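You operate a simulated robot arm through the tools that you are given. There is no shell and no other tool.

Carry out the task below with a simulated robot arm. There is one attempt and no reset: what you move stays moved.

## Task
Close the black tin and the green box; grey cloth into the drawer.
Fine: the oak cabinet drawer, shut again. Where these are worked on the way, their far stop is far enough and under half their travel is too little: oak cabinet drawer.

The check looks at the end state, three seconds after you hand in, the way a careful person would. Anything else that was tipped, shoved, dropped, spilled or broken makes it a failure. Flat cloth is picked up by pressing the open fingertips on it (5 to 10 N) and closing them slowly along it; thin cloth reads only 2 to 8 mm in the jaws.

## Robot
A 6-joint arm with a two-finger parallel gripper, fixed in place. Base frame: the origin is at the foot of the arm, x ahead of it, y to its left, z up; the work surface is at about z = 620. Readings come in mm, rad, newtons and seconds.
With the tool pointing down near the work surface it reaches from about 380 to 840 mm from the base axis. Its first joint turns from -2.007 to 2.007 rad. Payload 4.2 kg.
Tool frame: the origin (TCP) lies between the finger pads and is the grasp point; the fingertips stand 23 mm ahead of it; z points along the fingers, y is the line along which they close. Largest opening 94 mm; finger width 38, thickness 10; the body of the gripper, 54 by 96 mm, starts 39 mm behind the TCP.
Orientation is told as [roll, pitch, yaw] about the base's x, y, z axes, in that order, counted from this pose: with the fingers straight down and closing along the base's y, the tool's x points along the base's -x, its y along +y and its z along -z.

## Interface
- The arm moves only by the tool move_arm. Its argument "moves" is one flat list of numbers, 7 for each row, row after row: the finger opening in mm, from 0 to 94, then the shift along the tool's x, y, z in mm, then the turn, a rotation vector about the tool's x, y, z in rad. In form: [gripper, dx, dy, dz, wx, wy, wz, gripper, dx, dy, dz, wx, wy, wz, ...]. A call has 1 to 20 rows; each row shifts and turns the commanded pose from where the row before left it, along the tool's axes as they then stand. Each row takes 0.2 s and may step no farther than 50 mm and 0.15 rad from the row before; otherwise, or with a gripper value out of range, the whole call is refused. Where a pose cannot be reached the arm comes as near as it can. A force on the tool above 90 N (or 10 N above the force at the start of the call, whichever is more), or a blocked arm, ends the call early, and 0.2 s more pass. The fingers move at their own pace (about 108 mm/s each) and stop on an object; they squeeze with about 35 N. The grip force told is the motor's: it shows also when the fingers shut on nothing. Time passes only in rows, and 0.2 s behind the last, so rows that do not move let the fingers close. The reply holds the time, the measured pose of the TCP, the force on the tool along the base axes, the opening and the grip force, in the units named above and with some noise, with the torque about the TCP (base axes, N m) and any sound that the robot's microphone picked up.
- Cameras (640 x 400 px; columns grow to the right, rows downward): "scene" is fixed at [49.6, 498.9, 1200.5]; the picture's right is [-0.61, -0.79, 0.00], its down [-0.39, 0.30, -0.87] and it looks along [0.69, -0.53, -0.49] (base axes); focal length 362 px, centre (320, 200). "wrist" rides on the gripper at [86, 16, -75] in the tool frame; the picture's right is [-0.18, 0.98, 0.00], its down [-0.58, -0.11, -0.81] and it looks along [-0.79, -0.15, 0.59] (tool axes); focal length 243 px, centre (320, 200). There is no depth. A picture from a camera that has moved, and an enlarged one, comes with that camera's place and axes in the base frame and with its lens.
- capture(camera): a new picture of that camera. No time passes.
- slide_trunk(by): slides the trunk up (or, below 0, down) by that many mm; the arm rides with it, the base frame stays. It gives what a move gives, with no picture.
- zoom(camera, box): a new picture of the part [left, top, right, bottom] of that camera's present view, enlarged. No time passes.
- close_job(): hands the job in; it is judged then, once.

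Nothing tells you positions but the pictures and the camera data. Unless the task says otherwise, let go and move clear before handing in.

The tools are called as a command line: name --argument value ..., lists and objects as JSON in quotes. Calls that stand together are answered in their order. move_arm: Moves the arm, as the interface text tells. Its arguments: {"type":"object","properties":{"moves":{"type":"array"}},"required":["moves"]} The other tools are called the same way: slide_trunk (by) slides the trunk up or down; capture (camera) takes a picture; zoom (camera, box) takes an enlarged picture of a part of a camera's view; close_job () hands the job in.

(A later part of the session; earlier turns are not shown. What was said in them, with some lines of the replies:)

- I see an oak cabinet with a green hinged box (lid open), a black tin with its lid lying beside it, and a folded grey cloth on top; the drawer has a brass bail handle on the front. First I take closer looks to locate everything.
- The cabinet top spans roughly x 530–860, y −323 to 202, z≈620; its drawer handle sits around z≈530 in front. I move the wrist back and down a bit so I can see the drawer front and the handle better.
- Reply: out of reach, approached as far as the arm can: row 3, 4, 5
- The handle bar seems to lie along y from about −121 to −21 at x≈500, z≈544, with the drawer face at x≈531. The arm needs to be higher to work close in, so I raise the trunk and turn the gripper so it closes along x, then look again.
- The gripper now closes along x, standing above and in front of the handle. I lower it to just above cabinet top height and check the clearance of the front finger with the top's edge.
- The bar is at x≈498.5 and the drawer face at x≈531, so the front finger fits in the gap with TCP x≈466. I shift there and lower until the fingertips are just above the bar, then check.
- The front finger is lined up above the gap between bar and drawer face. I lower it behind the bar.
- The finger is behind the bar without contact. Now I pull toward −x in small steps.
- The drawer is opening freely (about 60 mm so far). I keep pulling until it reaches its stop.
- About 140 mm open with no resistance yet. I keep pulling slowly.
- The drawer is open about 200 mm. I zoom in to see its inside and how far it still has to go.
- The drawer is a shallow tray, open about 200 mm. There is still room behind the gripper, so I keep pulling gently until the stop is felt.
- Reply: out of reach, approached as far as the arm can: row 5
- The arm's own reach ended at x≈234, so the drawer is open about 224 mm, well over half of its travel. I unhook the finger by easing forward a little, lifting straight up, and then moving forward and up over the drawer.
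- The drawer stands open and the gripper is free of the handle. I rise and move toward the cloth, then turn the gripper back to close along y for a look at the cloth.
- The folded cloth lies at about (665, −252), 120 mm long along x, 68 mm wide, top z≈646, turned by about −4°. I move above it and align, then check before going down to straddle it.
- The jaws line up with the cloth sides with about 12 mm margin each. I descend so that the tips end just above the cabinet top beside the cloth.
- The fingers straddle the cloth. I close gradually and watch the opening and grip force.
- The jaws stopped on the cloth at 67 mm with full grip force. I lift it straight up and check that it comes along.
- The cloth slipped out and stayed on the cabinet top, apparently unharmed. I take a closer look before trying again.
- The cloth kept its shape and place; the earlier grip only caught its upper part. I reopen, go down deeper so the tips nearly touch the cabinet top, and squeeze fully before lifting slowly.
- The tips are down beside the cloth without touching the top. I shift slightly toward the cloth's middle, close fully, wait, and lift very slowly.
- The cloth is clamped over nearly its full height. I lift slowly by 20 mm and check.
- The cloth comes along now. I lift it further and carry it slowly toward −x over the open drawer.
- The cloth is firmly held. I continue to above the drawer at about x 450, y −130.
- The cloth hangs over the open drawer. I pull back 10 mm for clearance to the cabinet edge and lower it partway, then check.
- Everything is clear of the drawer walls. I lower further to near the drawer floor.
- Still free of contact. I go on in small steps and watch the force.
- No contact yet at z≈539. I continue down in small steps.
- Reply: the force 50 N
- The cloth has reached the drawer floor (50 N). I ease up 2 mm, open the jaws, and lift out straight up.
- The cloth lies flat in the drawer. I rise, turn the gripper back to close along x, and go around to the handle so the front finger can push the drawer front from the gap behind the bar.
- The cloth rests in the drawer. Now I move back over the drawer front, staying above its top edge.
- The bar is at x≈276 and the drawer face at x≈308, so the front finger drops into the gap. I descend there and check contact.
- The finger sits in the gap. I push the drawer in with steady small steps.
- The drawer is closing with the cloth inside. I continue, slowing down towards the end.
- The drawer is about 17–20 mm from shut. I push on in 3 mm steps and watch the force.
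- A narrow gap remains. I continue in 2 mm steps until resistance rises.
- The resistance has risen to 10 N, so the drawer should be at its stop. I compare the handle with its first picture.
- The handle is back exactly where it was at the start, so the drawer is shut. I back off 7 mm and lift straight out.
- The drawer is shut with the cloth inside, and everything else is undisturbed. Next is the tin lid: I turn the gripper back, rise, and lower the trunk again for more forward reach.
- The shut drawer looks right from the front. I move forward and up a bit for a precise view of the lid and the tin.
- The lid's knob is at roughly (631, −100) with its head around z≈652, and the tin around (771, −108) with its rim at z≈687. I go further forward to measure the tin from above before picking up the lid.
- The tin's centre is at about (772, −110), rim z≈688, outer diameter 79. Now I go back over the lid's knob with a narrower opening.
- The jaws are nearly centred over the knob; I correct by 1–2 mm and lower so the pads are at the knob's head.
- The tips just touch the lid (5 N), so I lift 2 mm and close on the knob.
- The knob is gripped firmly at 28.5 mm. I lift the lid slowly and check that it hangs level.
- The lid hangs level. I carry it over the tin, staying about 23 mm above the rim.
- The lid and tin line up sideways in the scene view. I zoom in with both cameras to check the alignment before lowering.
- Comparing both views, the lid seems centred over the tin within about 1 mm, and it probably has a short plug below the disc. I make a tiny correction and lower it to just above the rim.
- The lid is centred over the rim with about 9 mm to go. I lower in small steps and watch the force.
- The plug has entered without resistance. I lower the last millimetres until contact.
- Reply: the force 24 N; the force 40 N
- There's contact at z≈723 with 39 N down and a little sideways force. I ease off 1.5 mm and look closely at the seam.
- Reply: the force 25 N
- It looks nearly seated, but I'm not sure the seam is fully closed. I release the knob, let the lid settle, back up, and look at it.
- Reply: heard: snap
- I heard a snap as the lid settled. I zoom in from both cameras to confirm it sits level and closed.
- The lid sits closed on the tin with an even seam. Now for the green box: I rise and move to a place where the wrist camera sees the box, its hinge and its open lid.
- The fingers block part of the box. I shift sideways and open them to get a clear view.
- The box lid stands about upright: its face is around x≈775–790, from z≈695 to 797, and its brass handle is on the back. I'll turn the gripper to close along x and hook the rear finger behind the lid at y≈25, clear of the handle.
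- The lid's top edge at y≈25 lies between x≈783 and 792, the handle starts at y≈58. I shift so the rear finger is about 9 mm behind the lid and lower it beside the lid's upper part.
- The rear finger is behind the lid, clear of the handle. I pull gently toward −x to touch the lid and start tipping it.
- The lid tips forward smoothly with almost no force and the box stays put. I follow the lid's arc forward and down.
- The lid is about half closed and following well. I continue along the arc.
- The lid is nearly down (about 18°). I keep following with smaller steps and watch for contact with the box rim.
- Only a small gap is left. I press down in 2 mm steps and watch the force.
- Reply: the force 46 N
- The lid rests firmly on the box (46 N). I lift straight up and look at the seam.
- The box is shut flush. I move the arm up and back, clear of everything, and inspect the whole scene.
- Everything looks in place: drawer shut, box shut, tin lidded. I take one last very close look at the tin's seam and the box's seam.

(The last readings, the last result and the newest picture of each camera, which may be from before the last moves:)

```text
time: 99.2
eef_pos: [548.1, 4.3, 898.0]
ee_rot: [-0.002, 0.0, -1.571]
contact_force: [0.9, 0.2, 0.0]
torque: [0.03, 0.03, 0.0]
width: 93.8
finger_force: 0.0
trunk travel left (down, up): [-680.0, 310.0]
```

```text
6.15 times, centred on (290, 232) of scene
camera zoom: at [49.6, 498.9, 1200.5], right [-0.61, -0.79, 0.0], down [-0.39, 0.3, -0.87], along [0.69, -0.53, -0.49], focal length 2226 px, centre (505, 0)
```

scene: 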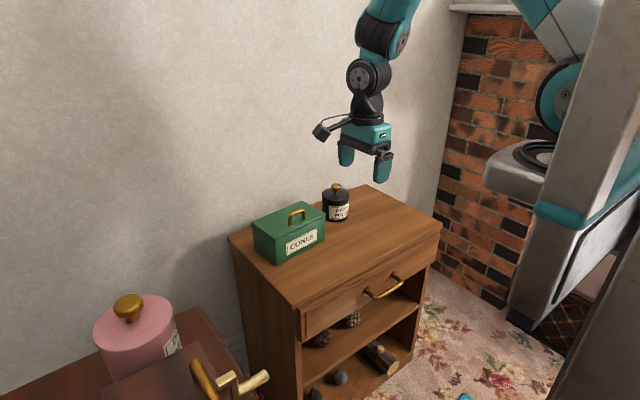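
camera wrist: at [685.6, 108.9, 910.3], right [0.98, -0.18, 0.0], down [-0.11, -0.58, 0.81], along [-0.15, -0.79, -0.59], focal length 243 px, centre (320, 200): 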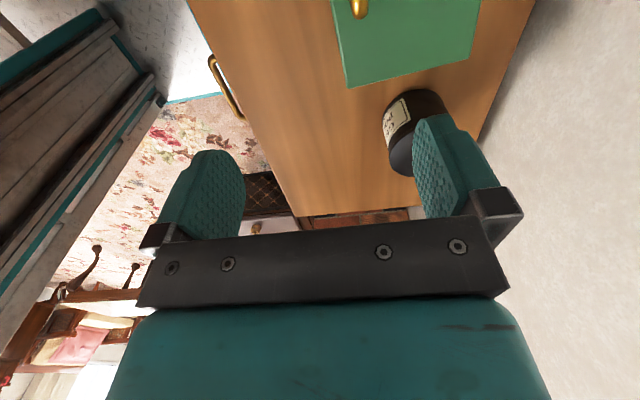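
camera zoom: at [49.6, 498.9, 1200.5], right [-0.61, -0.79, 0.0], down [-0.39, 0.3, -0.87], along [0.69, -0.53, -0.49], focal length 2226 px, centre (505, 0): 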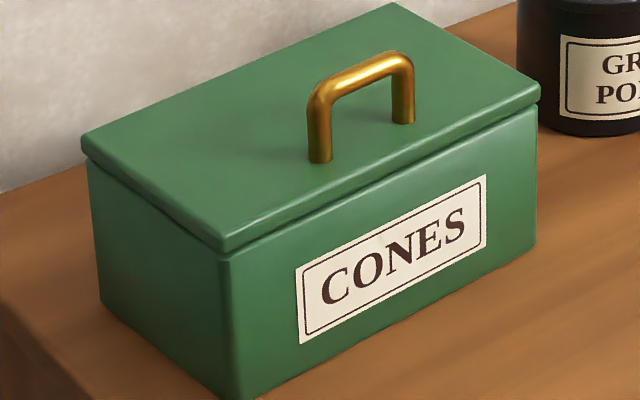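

Both lids look flush. To be sure the tin lid is fully seated, I'll press it gently from above with closed fingers on the knob.

move_arm --moves '[50, -19, 37.5, 0, 0, 0, 0, 20, -19, 37.5, 0, 0, 0, 0, 0, -19, 37.5, 0, 0, 0, 0, 0, -19, 37.5, 0, 0, 0, 0, 0, -19, 37.5, 0, 0, 0, 0, 0, -19, 37.5, 0, 0, 0, 0, 0, 0, 0, 40, 0, 0, 0, 0, 0, 0, 40, 0, 0, 0, 0, 0, 0, 30, 0, 0, 0, 0, 0, 0, 0, 0, 0, 0]'

capture --camera "wrist"

zoom --camera "scene" --box '[300, 150, 390, 230]'

```text
time: 101.5
eef_pos: [773.7, -109.9, 784.8]
ee_rot: [-0.001, 0.0, -1.57]
contact_force: [0.5, -0.3, 0.0]
torque: [0.02, 0.01, -0.02]
width: 0.0
finger_force: 35.3
trunk travel left (down, up): [-680.0, 310.0]
```

```text
taken
camera wrist: at [790.6, -24.2, 859.4], right [0.98, -0.18, 0.0], down [-0.11, -0.58, 0.81], along [-0.15, -0.79, -0.59], focal length 243 px, centre (320, 200)
```

wrist: 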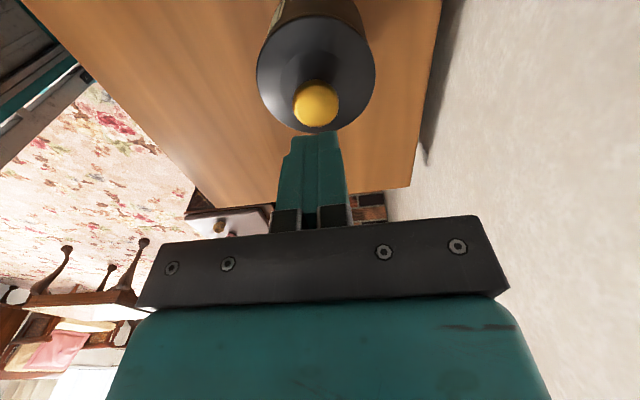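

```text
5.00 times, centred on (345, 190) of scene
camera zoom: at [49.6, 498.9, 1200.5], right [-0.61, -0.79, 0.0], down [-0.39, 0.3, -0.87], along [0.69, -0.53, -0.49], focal length 1809 px, centre (195, 250)
```

zoom: 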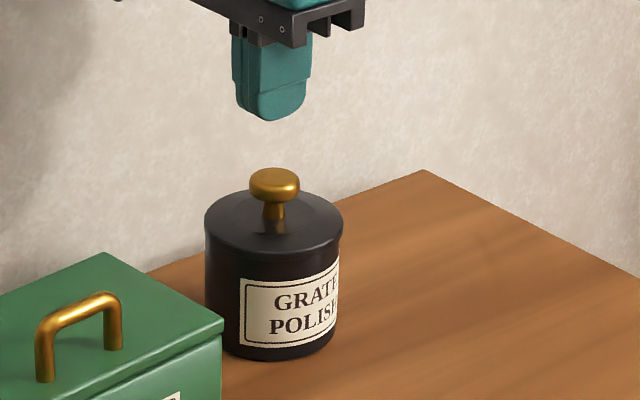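

The fingers are right above the knob. I lower slowly to touch and press lightly.

move_arm --moves '[0, 0, 0, 12, 0, 0, 0, 0, 0, 0, 10, 0, 0, 0, 0, 0, 0, 4, 0, 0, 0, 0, 0, 0, 0, 0, 0, 0]'

move_arm --moves '[0, 0, 0, 2, 0, 0, 0, 0, 0, 0, 2, 0, 0, 0, 0, 0, 0, 0, 0, 0, 0]'

move_arm --moves '[0, 0, 0, 2, 0, 0, 0, 0, 0, 0, 0, 0, 0, 0]'

```text
time: 102.5
eef_pos: [773.8, -110.2, 762.3]
ee_rot: [-0.002, 0.001, -1.571]
contact_force: [0.7, 0.0, -0.2]
torque: [0.01, -0.01, 0.0]
width: 0.0
finger_force: 35.0
trunk travel left (down, up): [-680.0, 310.0]
```

```text
time: 103.2
eef_pos: [774.1, -110.8, 757.0]
ee_rot: [-0.001, -0.002, -1.569]
contact_force: [-0.2, -0.7, 0.4]
torque: [-0.03, -0.01, 0.03]
width: 0.0
finger_force: 35.5
trunk travel left (down, up): [-680.0, 310.0]
```

```text
time: 103.8
eef_pos: [774.5, -110.6, 755.0]
ee_rot: [-0.001, 0.0, -1.571]
contact_force: [-0.2, -0.8, -0.7]
torque: [0.02, -0.01, -0.02]
width: 0.2
finger_force: 34.7
trunk travel left (down, up): [-680.0, 310.0]
```

move_arm --moves '[0, 0, 0, 2, 0, 0, 0, 0, 0, 0, 0, 0, 0, 0]'

move_arm --moves '[0, 0, 0, 1.5, 0, 0, 0, 0, 0, 0, 0, 0, 0, 0]'

move_arm --moves '[0, 0, 0, 1, 0, 0, 0, 0, 0, 0, 0, 0, 0, 0]'

zoom --camera "scene" --box '[320, 165, 375, 225]'

```text
time: 104.5
eef_pos: [774.1, -110.0, 752.7]
ee_rot: [-0.002, 0.0, -1.57]
contact_force: [0.3, -0.6, 0.5]
torque: [-0.03, 0.0, 0.0]
width: 0.0
finger_force: 34.9
trunk travel left (down, up): [-680.0, 310.0]
```

```text
time: 105.0
eef_pos: [772.9, -110.9, 751.6]
ee_rot: [-0.002, -0.002, -1.571]
contact_force: [0.5, -0.3, -0.4]
torque: [0.0, 0.02, -0.01]
width: 0.1
finger_force: 34.6
trunk travel left (down, up): [-680.0, 310.0]
```

```text
time: 105.7
eef_pos: [774.5, -110.8, 751.7]
ee_rot: [-0.002, 0.0, -1.569]
contact_force: [0.7, -0.4, -0.5]
torque: [-0.01, 0.02, 0.0]
width: 0.0
finger_force: 34.9
trunk travel left (down, up): [-680.0, 310.0]
```

```text
6.67 times, centred on (348, 195) of scene
camera zoom: at [49.6, 498.9, 1200.5], right [-0.61, -0.79, 0.0], down [-0.39, 0.3, -0.87], along [0.69, -0.53, -0.49], focal length 2412 px, centre (137, 233)
```

zoom: 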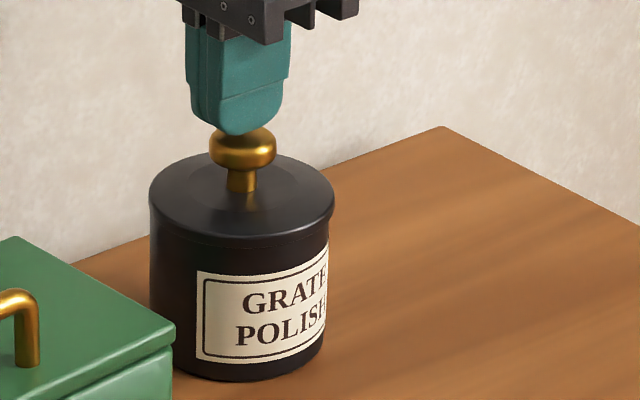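

Very close to the knob now, still no contact. I continue in 1 mm steps.

move_arm --moves '[0, 0, 0, 1, 0, 0, 0, 0, 0, 0, 1, 0, 0, 0, 0, 0, 0, 0, 0, 0, 0]'

move_arm --moves '[0, 0, 0, 1, 0, 0, 0, 0, 0, 0, 0, 0, 0, 0]'

move_arm --moves '[0, 0, 0, 1, 0, 0, 0, 0, 0, 0, 0, 0, 0, 0]'

```text
time: 106.5
eef_pos: [773.5, -109.1, 748.8]
ee_rot: [-0.001, -0.001, -1.571]
contact_force: [0.7, 0.7, 0.0]
torque: [0.02, -0.04, 0.03]
width: 0.1
finger_force: 34.9
trunk travel left (down, up): [-680.0, 310.0]
```

```text
time: 107.0
eef_pos: [774.5, -109.0, 746.8]
ee_rot: [-0.001, 0.0, -1.571]
contact_force: [0.4, 0.4, -0.2]
torque: [-0.02, 0.02, 0.0]
width: 0.0
finger_force: 34.6
trunk travel left (down, up): [-680.0, 310.0]
```

```text
time: 107.7
eef_pos: [772.8, -110.4, 748.3]
ee_rot: [-0.003, 0.0, -1.571]
contact_force: [0.0, -0.6, 0.8]
torque: [-0.03, -0.03, -0.02]
width: 0.0
finger_force: 35.4
trunk travel left (down, up): [-680.0, 310.0]
```

move_arm --moves '[0, 0, 0, 1, 0, 0, 0, 0, 0, 0, 1, 0, 0, 0, 0, 0, 0, 0, 0, 0, 0]'

move_arm --moves '[0, 0, 0, 1, 0, 0, 0, 0, 0, 0, 0, 0, 0, 0]'

zoom --camera "scene" --box '[320, 165, 375, 225]'

capture --camera "wrist"

```text
time: 108.5
eef_pos: [773.3, -111.3, 746.6]
ee_rot: [0.002, -0.001, -1.57]
contact_force: [-5.7, -0.8, 24.7]
torque: [-0.06, 0.1, -0.02]
width: 0.1
finger_force: 34.9
trunk travel left (down, up): [-680.0, 310.0]
```

```text
time: 109.0
eef_pos: [773.6, -110.4, 746.1]
ee_rot: [0.003, -0.001, -1.571]
contact_force: [-8.7, -2.2, 43.6]
torque: [-0.11, 0.2, 0.0]
width: 0.0
finger_force: 34.6
trunk travel left (down, up): [-680.0, 310.0]
```

```text
6.67 times, centred on (348, 195) of scene
camera zoom: at [49.6, 498.9, 1200.5], right [-0.61, -0.79, 0.0], down [-0.39, 0.3, -0.87], along [0.69, -0.53, -0.49], focal length 2412 px, centre (137, 233)
```

zoom: 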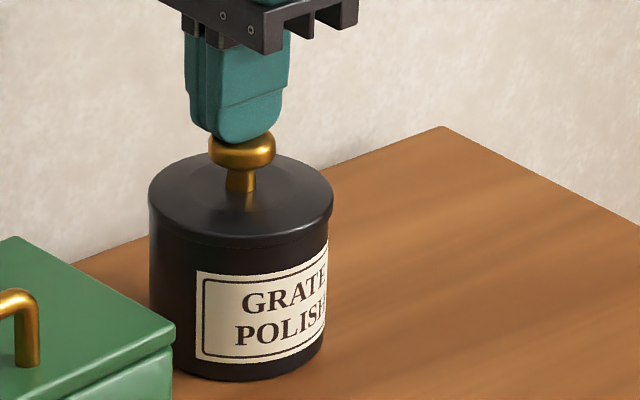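

```text
taken
camera wrist: at [790.6, -24.3, 819.9], right [0.98, -0.18, 0.0], down [-0.11, -0.58, 0.81], along [-0.15, -0.79, -0.59], focal length 243 px, centre (320, 200)
```

wrist: 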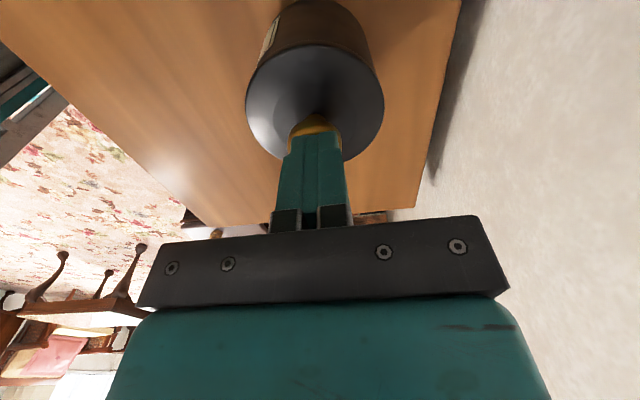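

The lid resists firmly at 44 N without moving, so it is fully seated. I lift straight off and retreat clear.

move_arm --moves '[0, 0, 0, -3, 0, 0, 0, 0, 0, 0, -10, 0, 0, 0, 0, 0, 0, -30, 0, 0, 0, 0, 0, 0, -40, 0, 0, 0, 0, 0, 0, -40, 0, 0, 0, 0, 0, -35, -20, 0, 0, 0, 0, 0, -40, -10, 0, 0, 0, 0, 0, -40, 0, 0, 0, 0, 0, 0, -40, 0, 0, 0, 0, 0, 0, -40, 0, 0, 0, 0, 0, 0, 0, 0, 0, 0]'

capture --camera "scene"

zoom --camera "scene" --box '[230, 170, 450, 310]'

zoom --camera "scene" --box '[320, 175, 365, 220]'

```text
refused: moves must hold 7 numbers for each row
```

```text
taken
```

scene: 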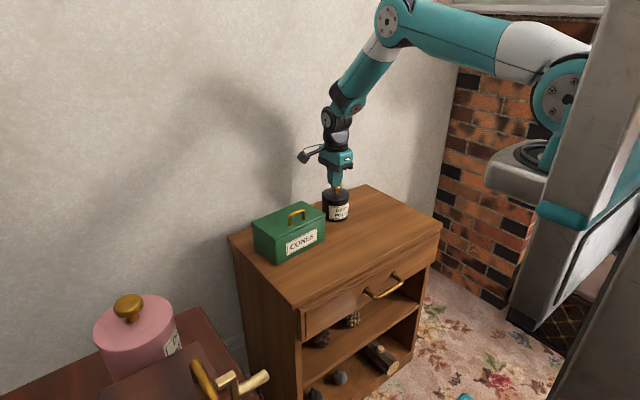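

```text
2.86 times, centred on (340, 240) of scene
camera zoom: at [49.6, 498.9, 1200.5], right [-0.61, -0.79, 0.0], down [-0.39, 0.3, -0.87], along [0.69, -0.53, -0.49], focal length 1034 px, centre (263, 86)
```

zoom: 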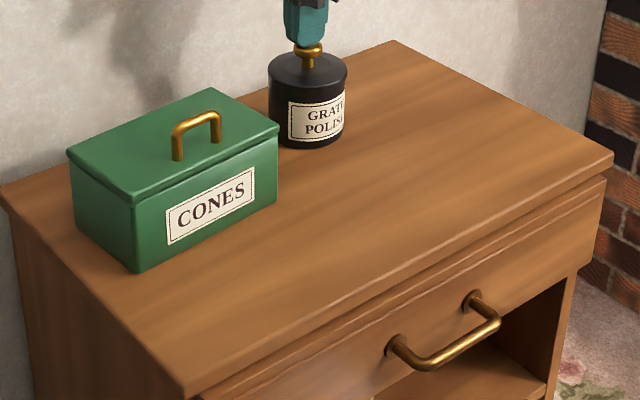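

```text
8.89 times, centred on (342, 198) of scene
camera zoom: at [49.6, 498.9, 1200.5], right [-0.61, -0.79, 0.0], down [-0.39, 0.3, -0.87], along [0.69, -0.53, -0.49], focal length 3216 px, centre (120, 222)
```

zoom: 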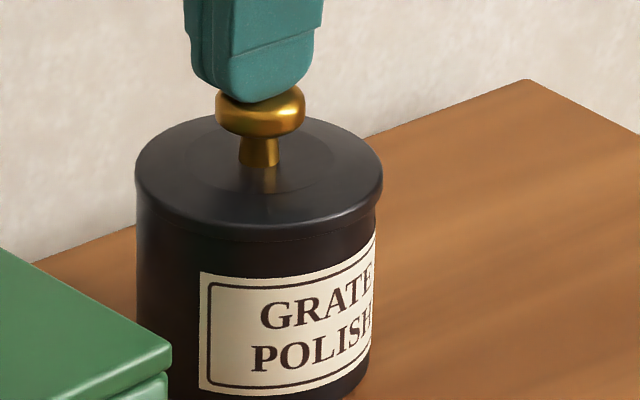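

The last move list was malformed and refused, so the fingers still rest on the knob. I resend it properly: straight up first, then back.

move_arm --moves '[0, 0, 0, -3, 0, 0, 0, 0, 0, 0, -10, 0, 0, 0, 0, 0, 0, -30, 0, 0, 0, 0, 0, 0, -40, 0, 0, 0, 0, 0, 0, -40, 0, 0, 0, 0, 0, -35, -20, 0, 0, 0, 0, 0, -40, -10, 0, 0, 0, 0, 0, -40, 0, 0, 0, 0, 0, 0, -40, 0, 0, 0, 0, 0, 0, -40, 0, 0, 0, 0, 0, 0, 0, 0, 0, 0, 0]'

capture --camera "scene"

zoom --camera "scene" --box '[230, 170, 450, 310]'

zoom --camera "scene" --box '[320, 175, 365, 220]'

```text
time: 111.5
eef_pos: [579.4, -109.3, 899.7]
ee_rot: [-0.001, 0.0, -1.57]
contact_force: [-0.2, 0.5, 1.6]
torque: [-0.01, 0.04, 0.0]
width: 0.1
finger_force: 34.5
trunk travel left (down, up): [-680.0, 310.0]
```

```text
taken
```

scene: 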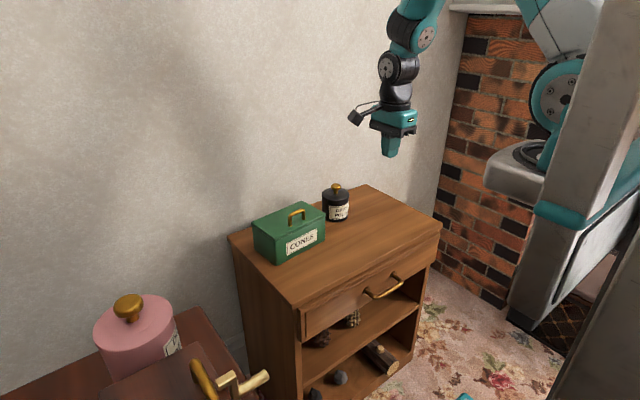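

```text
2.86 times, centred on (340, 240) of scene
camera zoom: at [49.6, 498.9, 1200.5], right [-0.61, -0.79, 0.0], down [-0.39, 0.3, -0.87], along [0.69, -0.53, -0.49], focal length 1034 px, centre (263, 86)
```

zoom: 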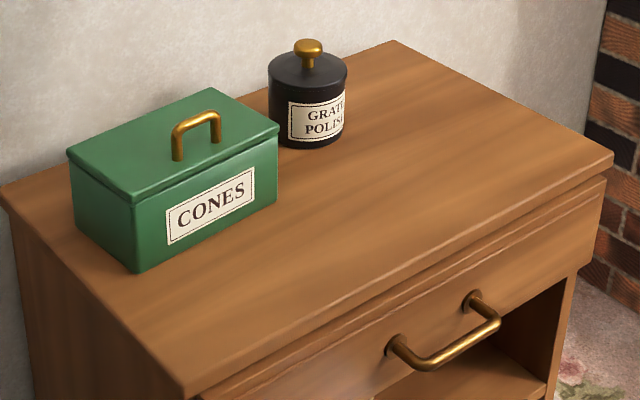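

```text
8.89 times, centred on (342, 198) of scene
camera zoom: at [49.6, 498.9, 1200.5], right [-0.61, -0.79, 0.0], down [-0.39, 0.3, -0.87], along [0.69, -0.53, -0.49], focal length 3216 px, centre (120, 222)
```

zoom: 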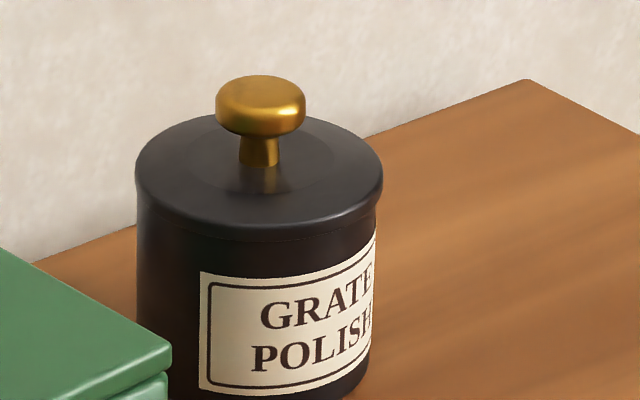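

The tin, the box and the drawer all look closed and nothing else has moved. I do one last comparison of the drawer against its starting picture.

zoom --camera "scene" --box '[340, 240, 440, 320]'

```text
5.00 times, centred on (390, 280) of scene
camera zoom: at [49.6, 498.9, 1200.5], right [-0.61, -0.79, 0.0], down [-0.39, 0.3, -0.87], along [0.69, -0.53, -0.49], focal length 1809 px, centre (-30, -200)
```

zoom: 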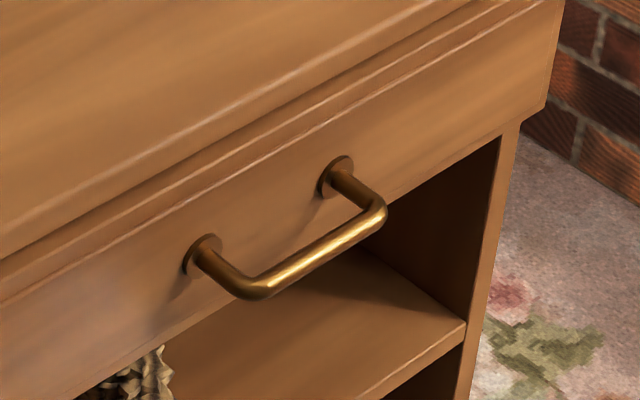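

The drawer matches its starting picture exactly, with the cloth inside it. The tin and the box are closed, and the arm is clear. I hand the job in.

close_job

```text
The job is handed in.
```

The grey cloth is in the oak cabinet drawer, the drawer is shut again, and the black tin and the green box are both closed. I have handed the job in; no verdict came back.

- **Cloth and drawer:** My first grip on the cloth slipped before it had lifted, and it stayed where it was; the second held. I pulled the drawer about 224 mm, which is where the arm's reach ended, so I did not feel the drawer's own stop. That should be well over half its travel, judging by the cabinet's depth of about 330 mm. Once pushed home, the handle matched its starting picture.
- **Tin:** The lid snapped as I let go of it. I then pressed on the knob with about 44 N and it did not move. The tin may have shifted about a millimetre while I seated the lid.
- **Green box:** I tipped the lid over from behind and pressed it down. The seam looks flush all round.

In the final pictures nothing else on the cabinet or shelves looks disturbed, and the arm is clear of everything.
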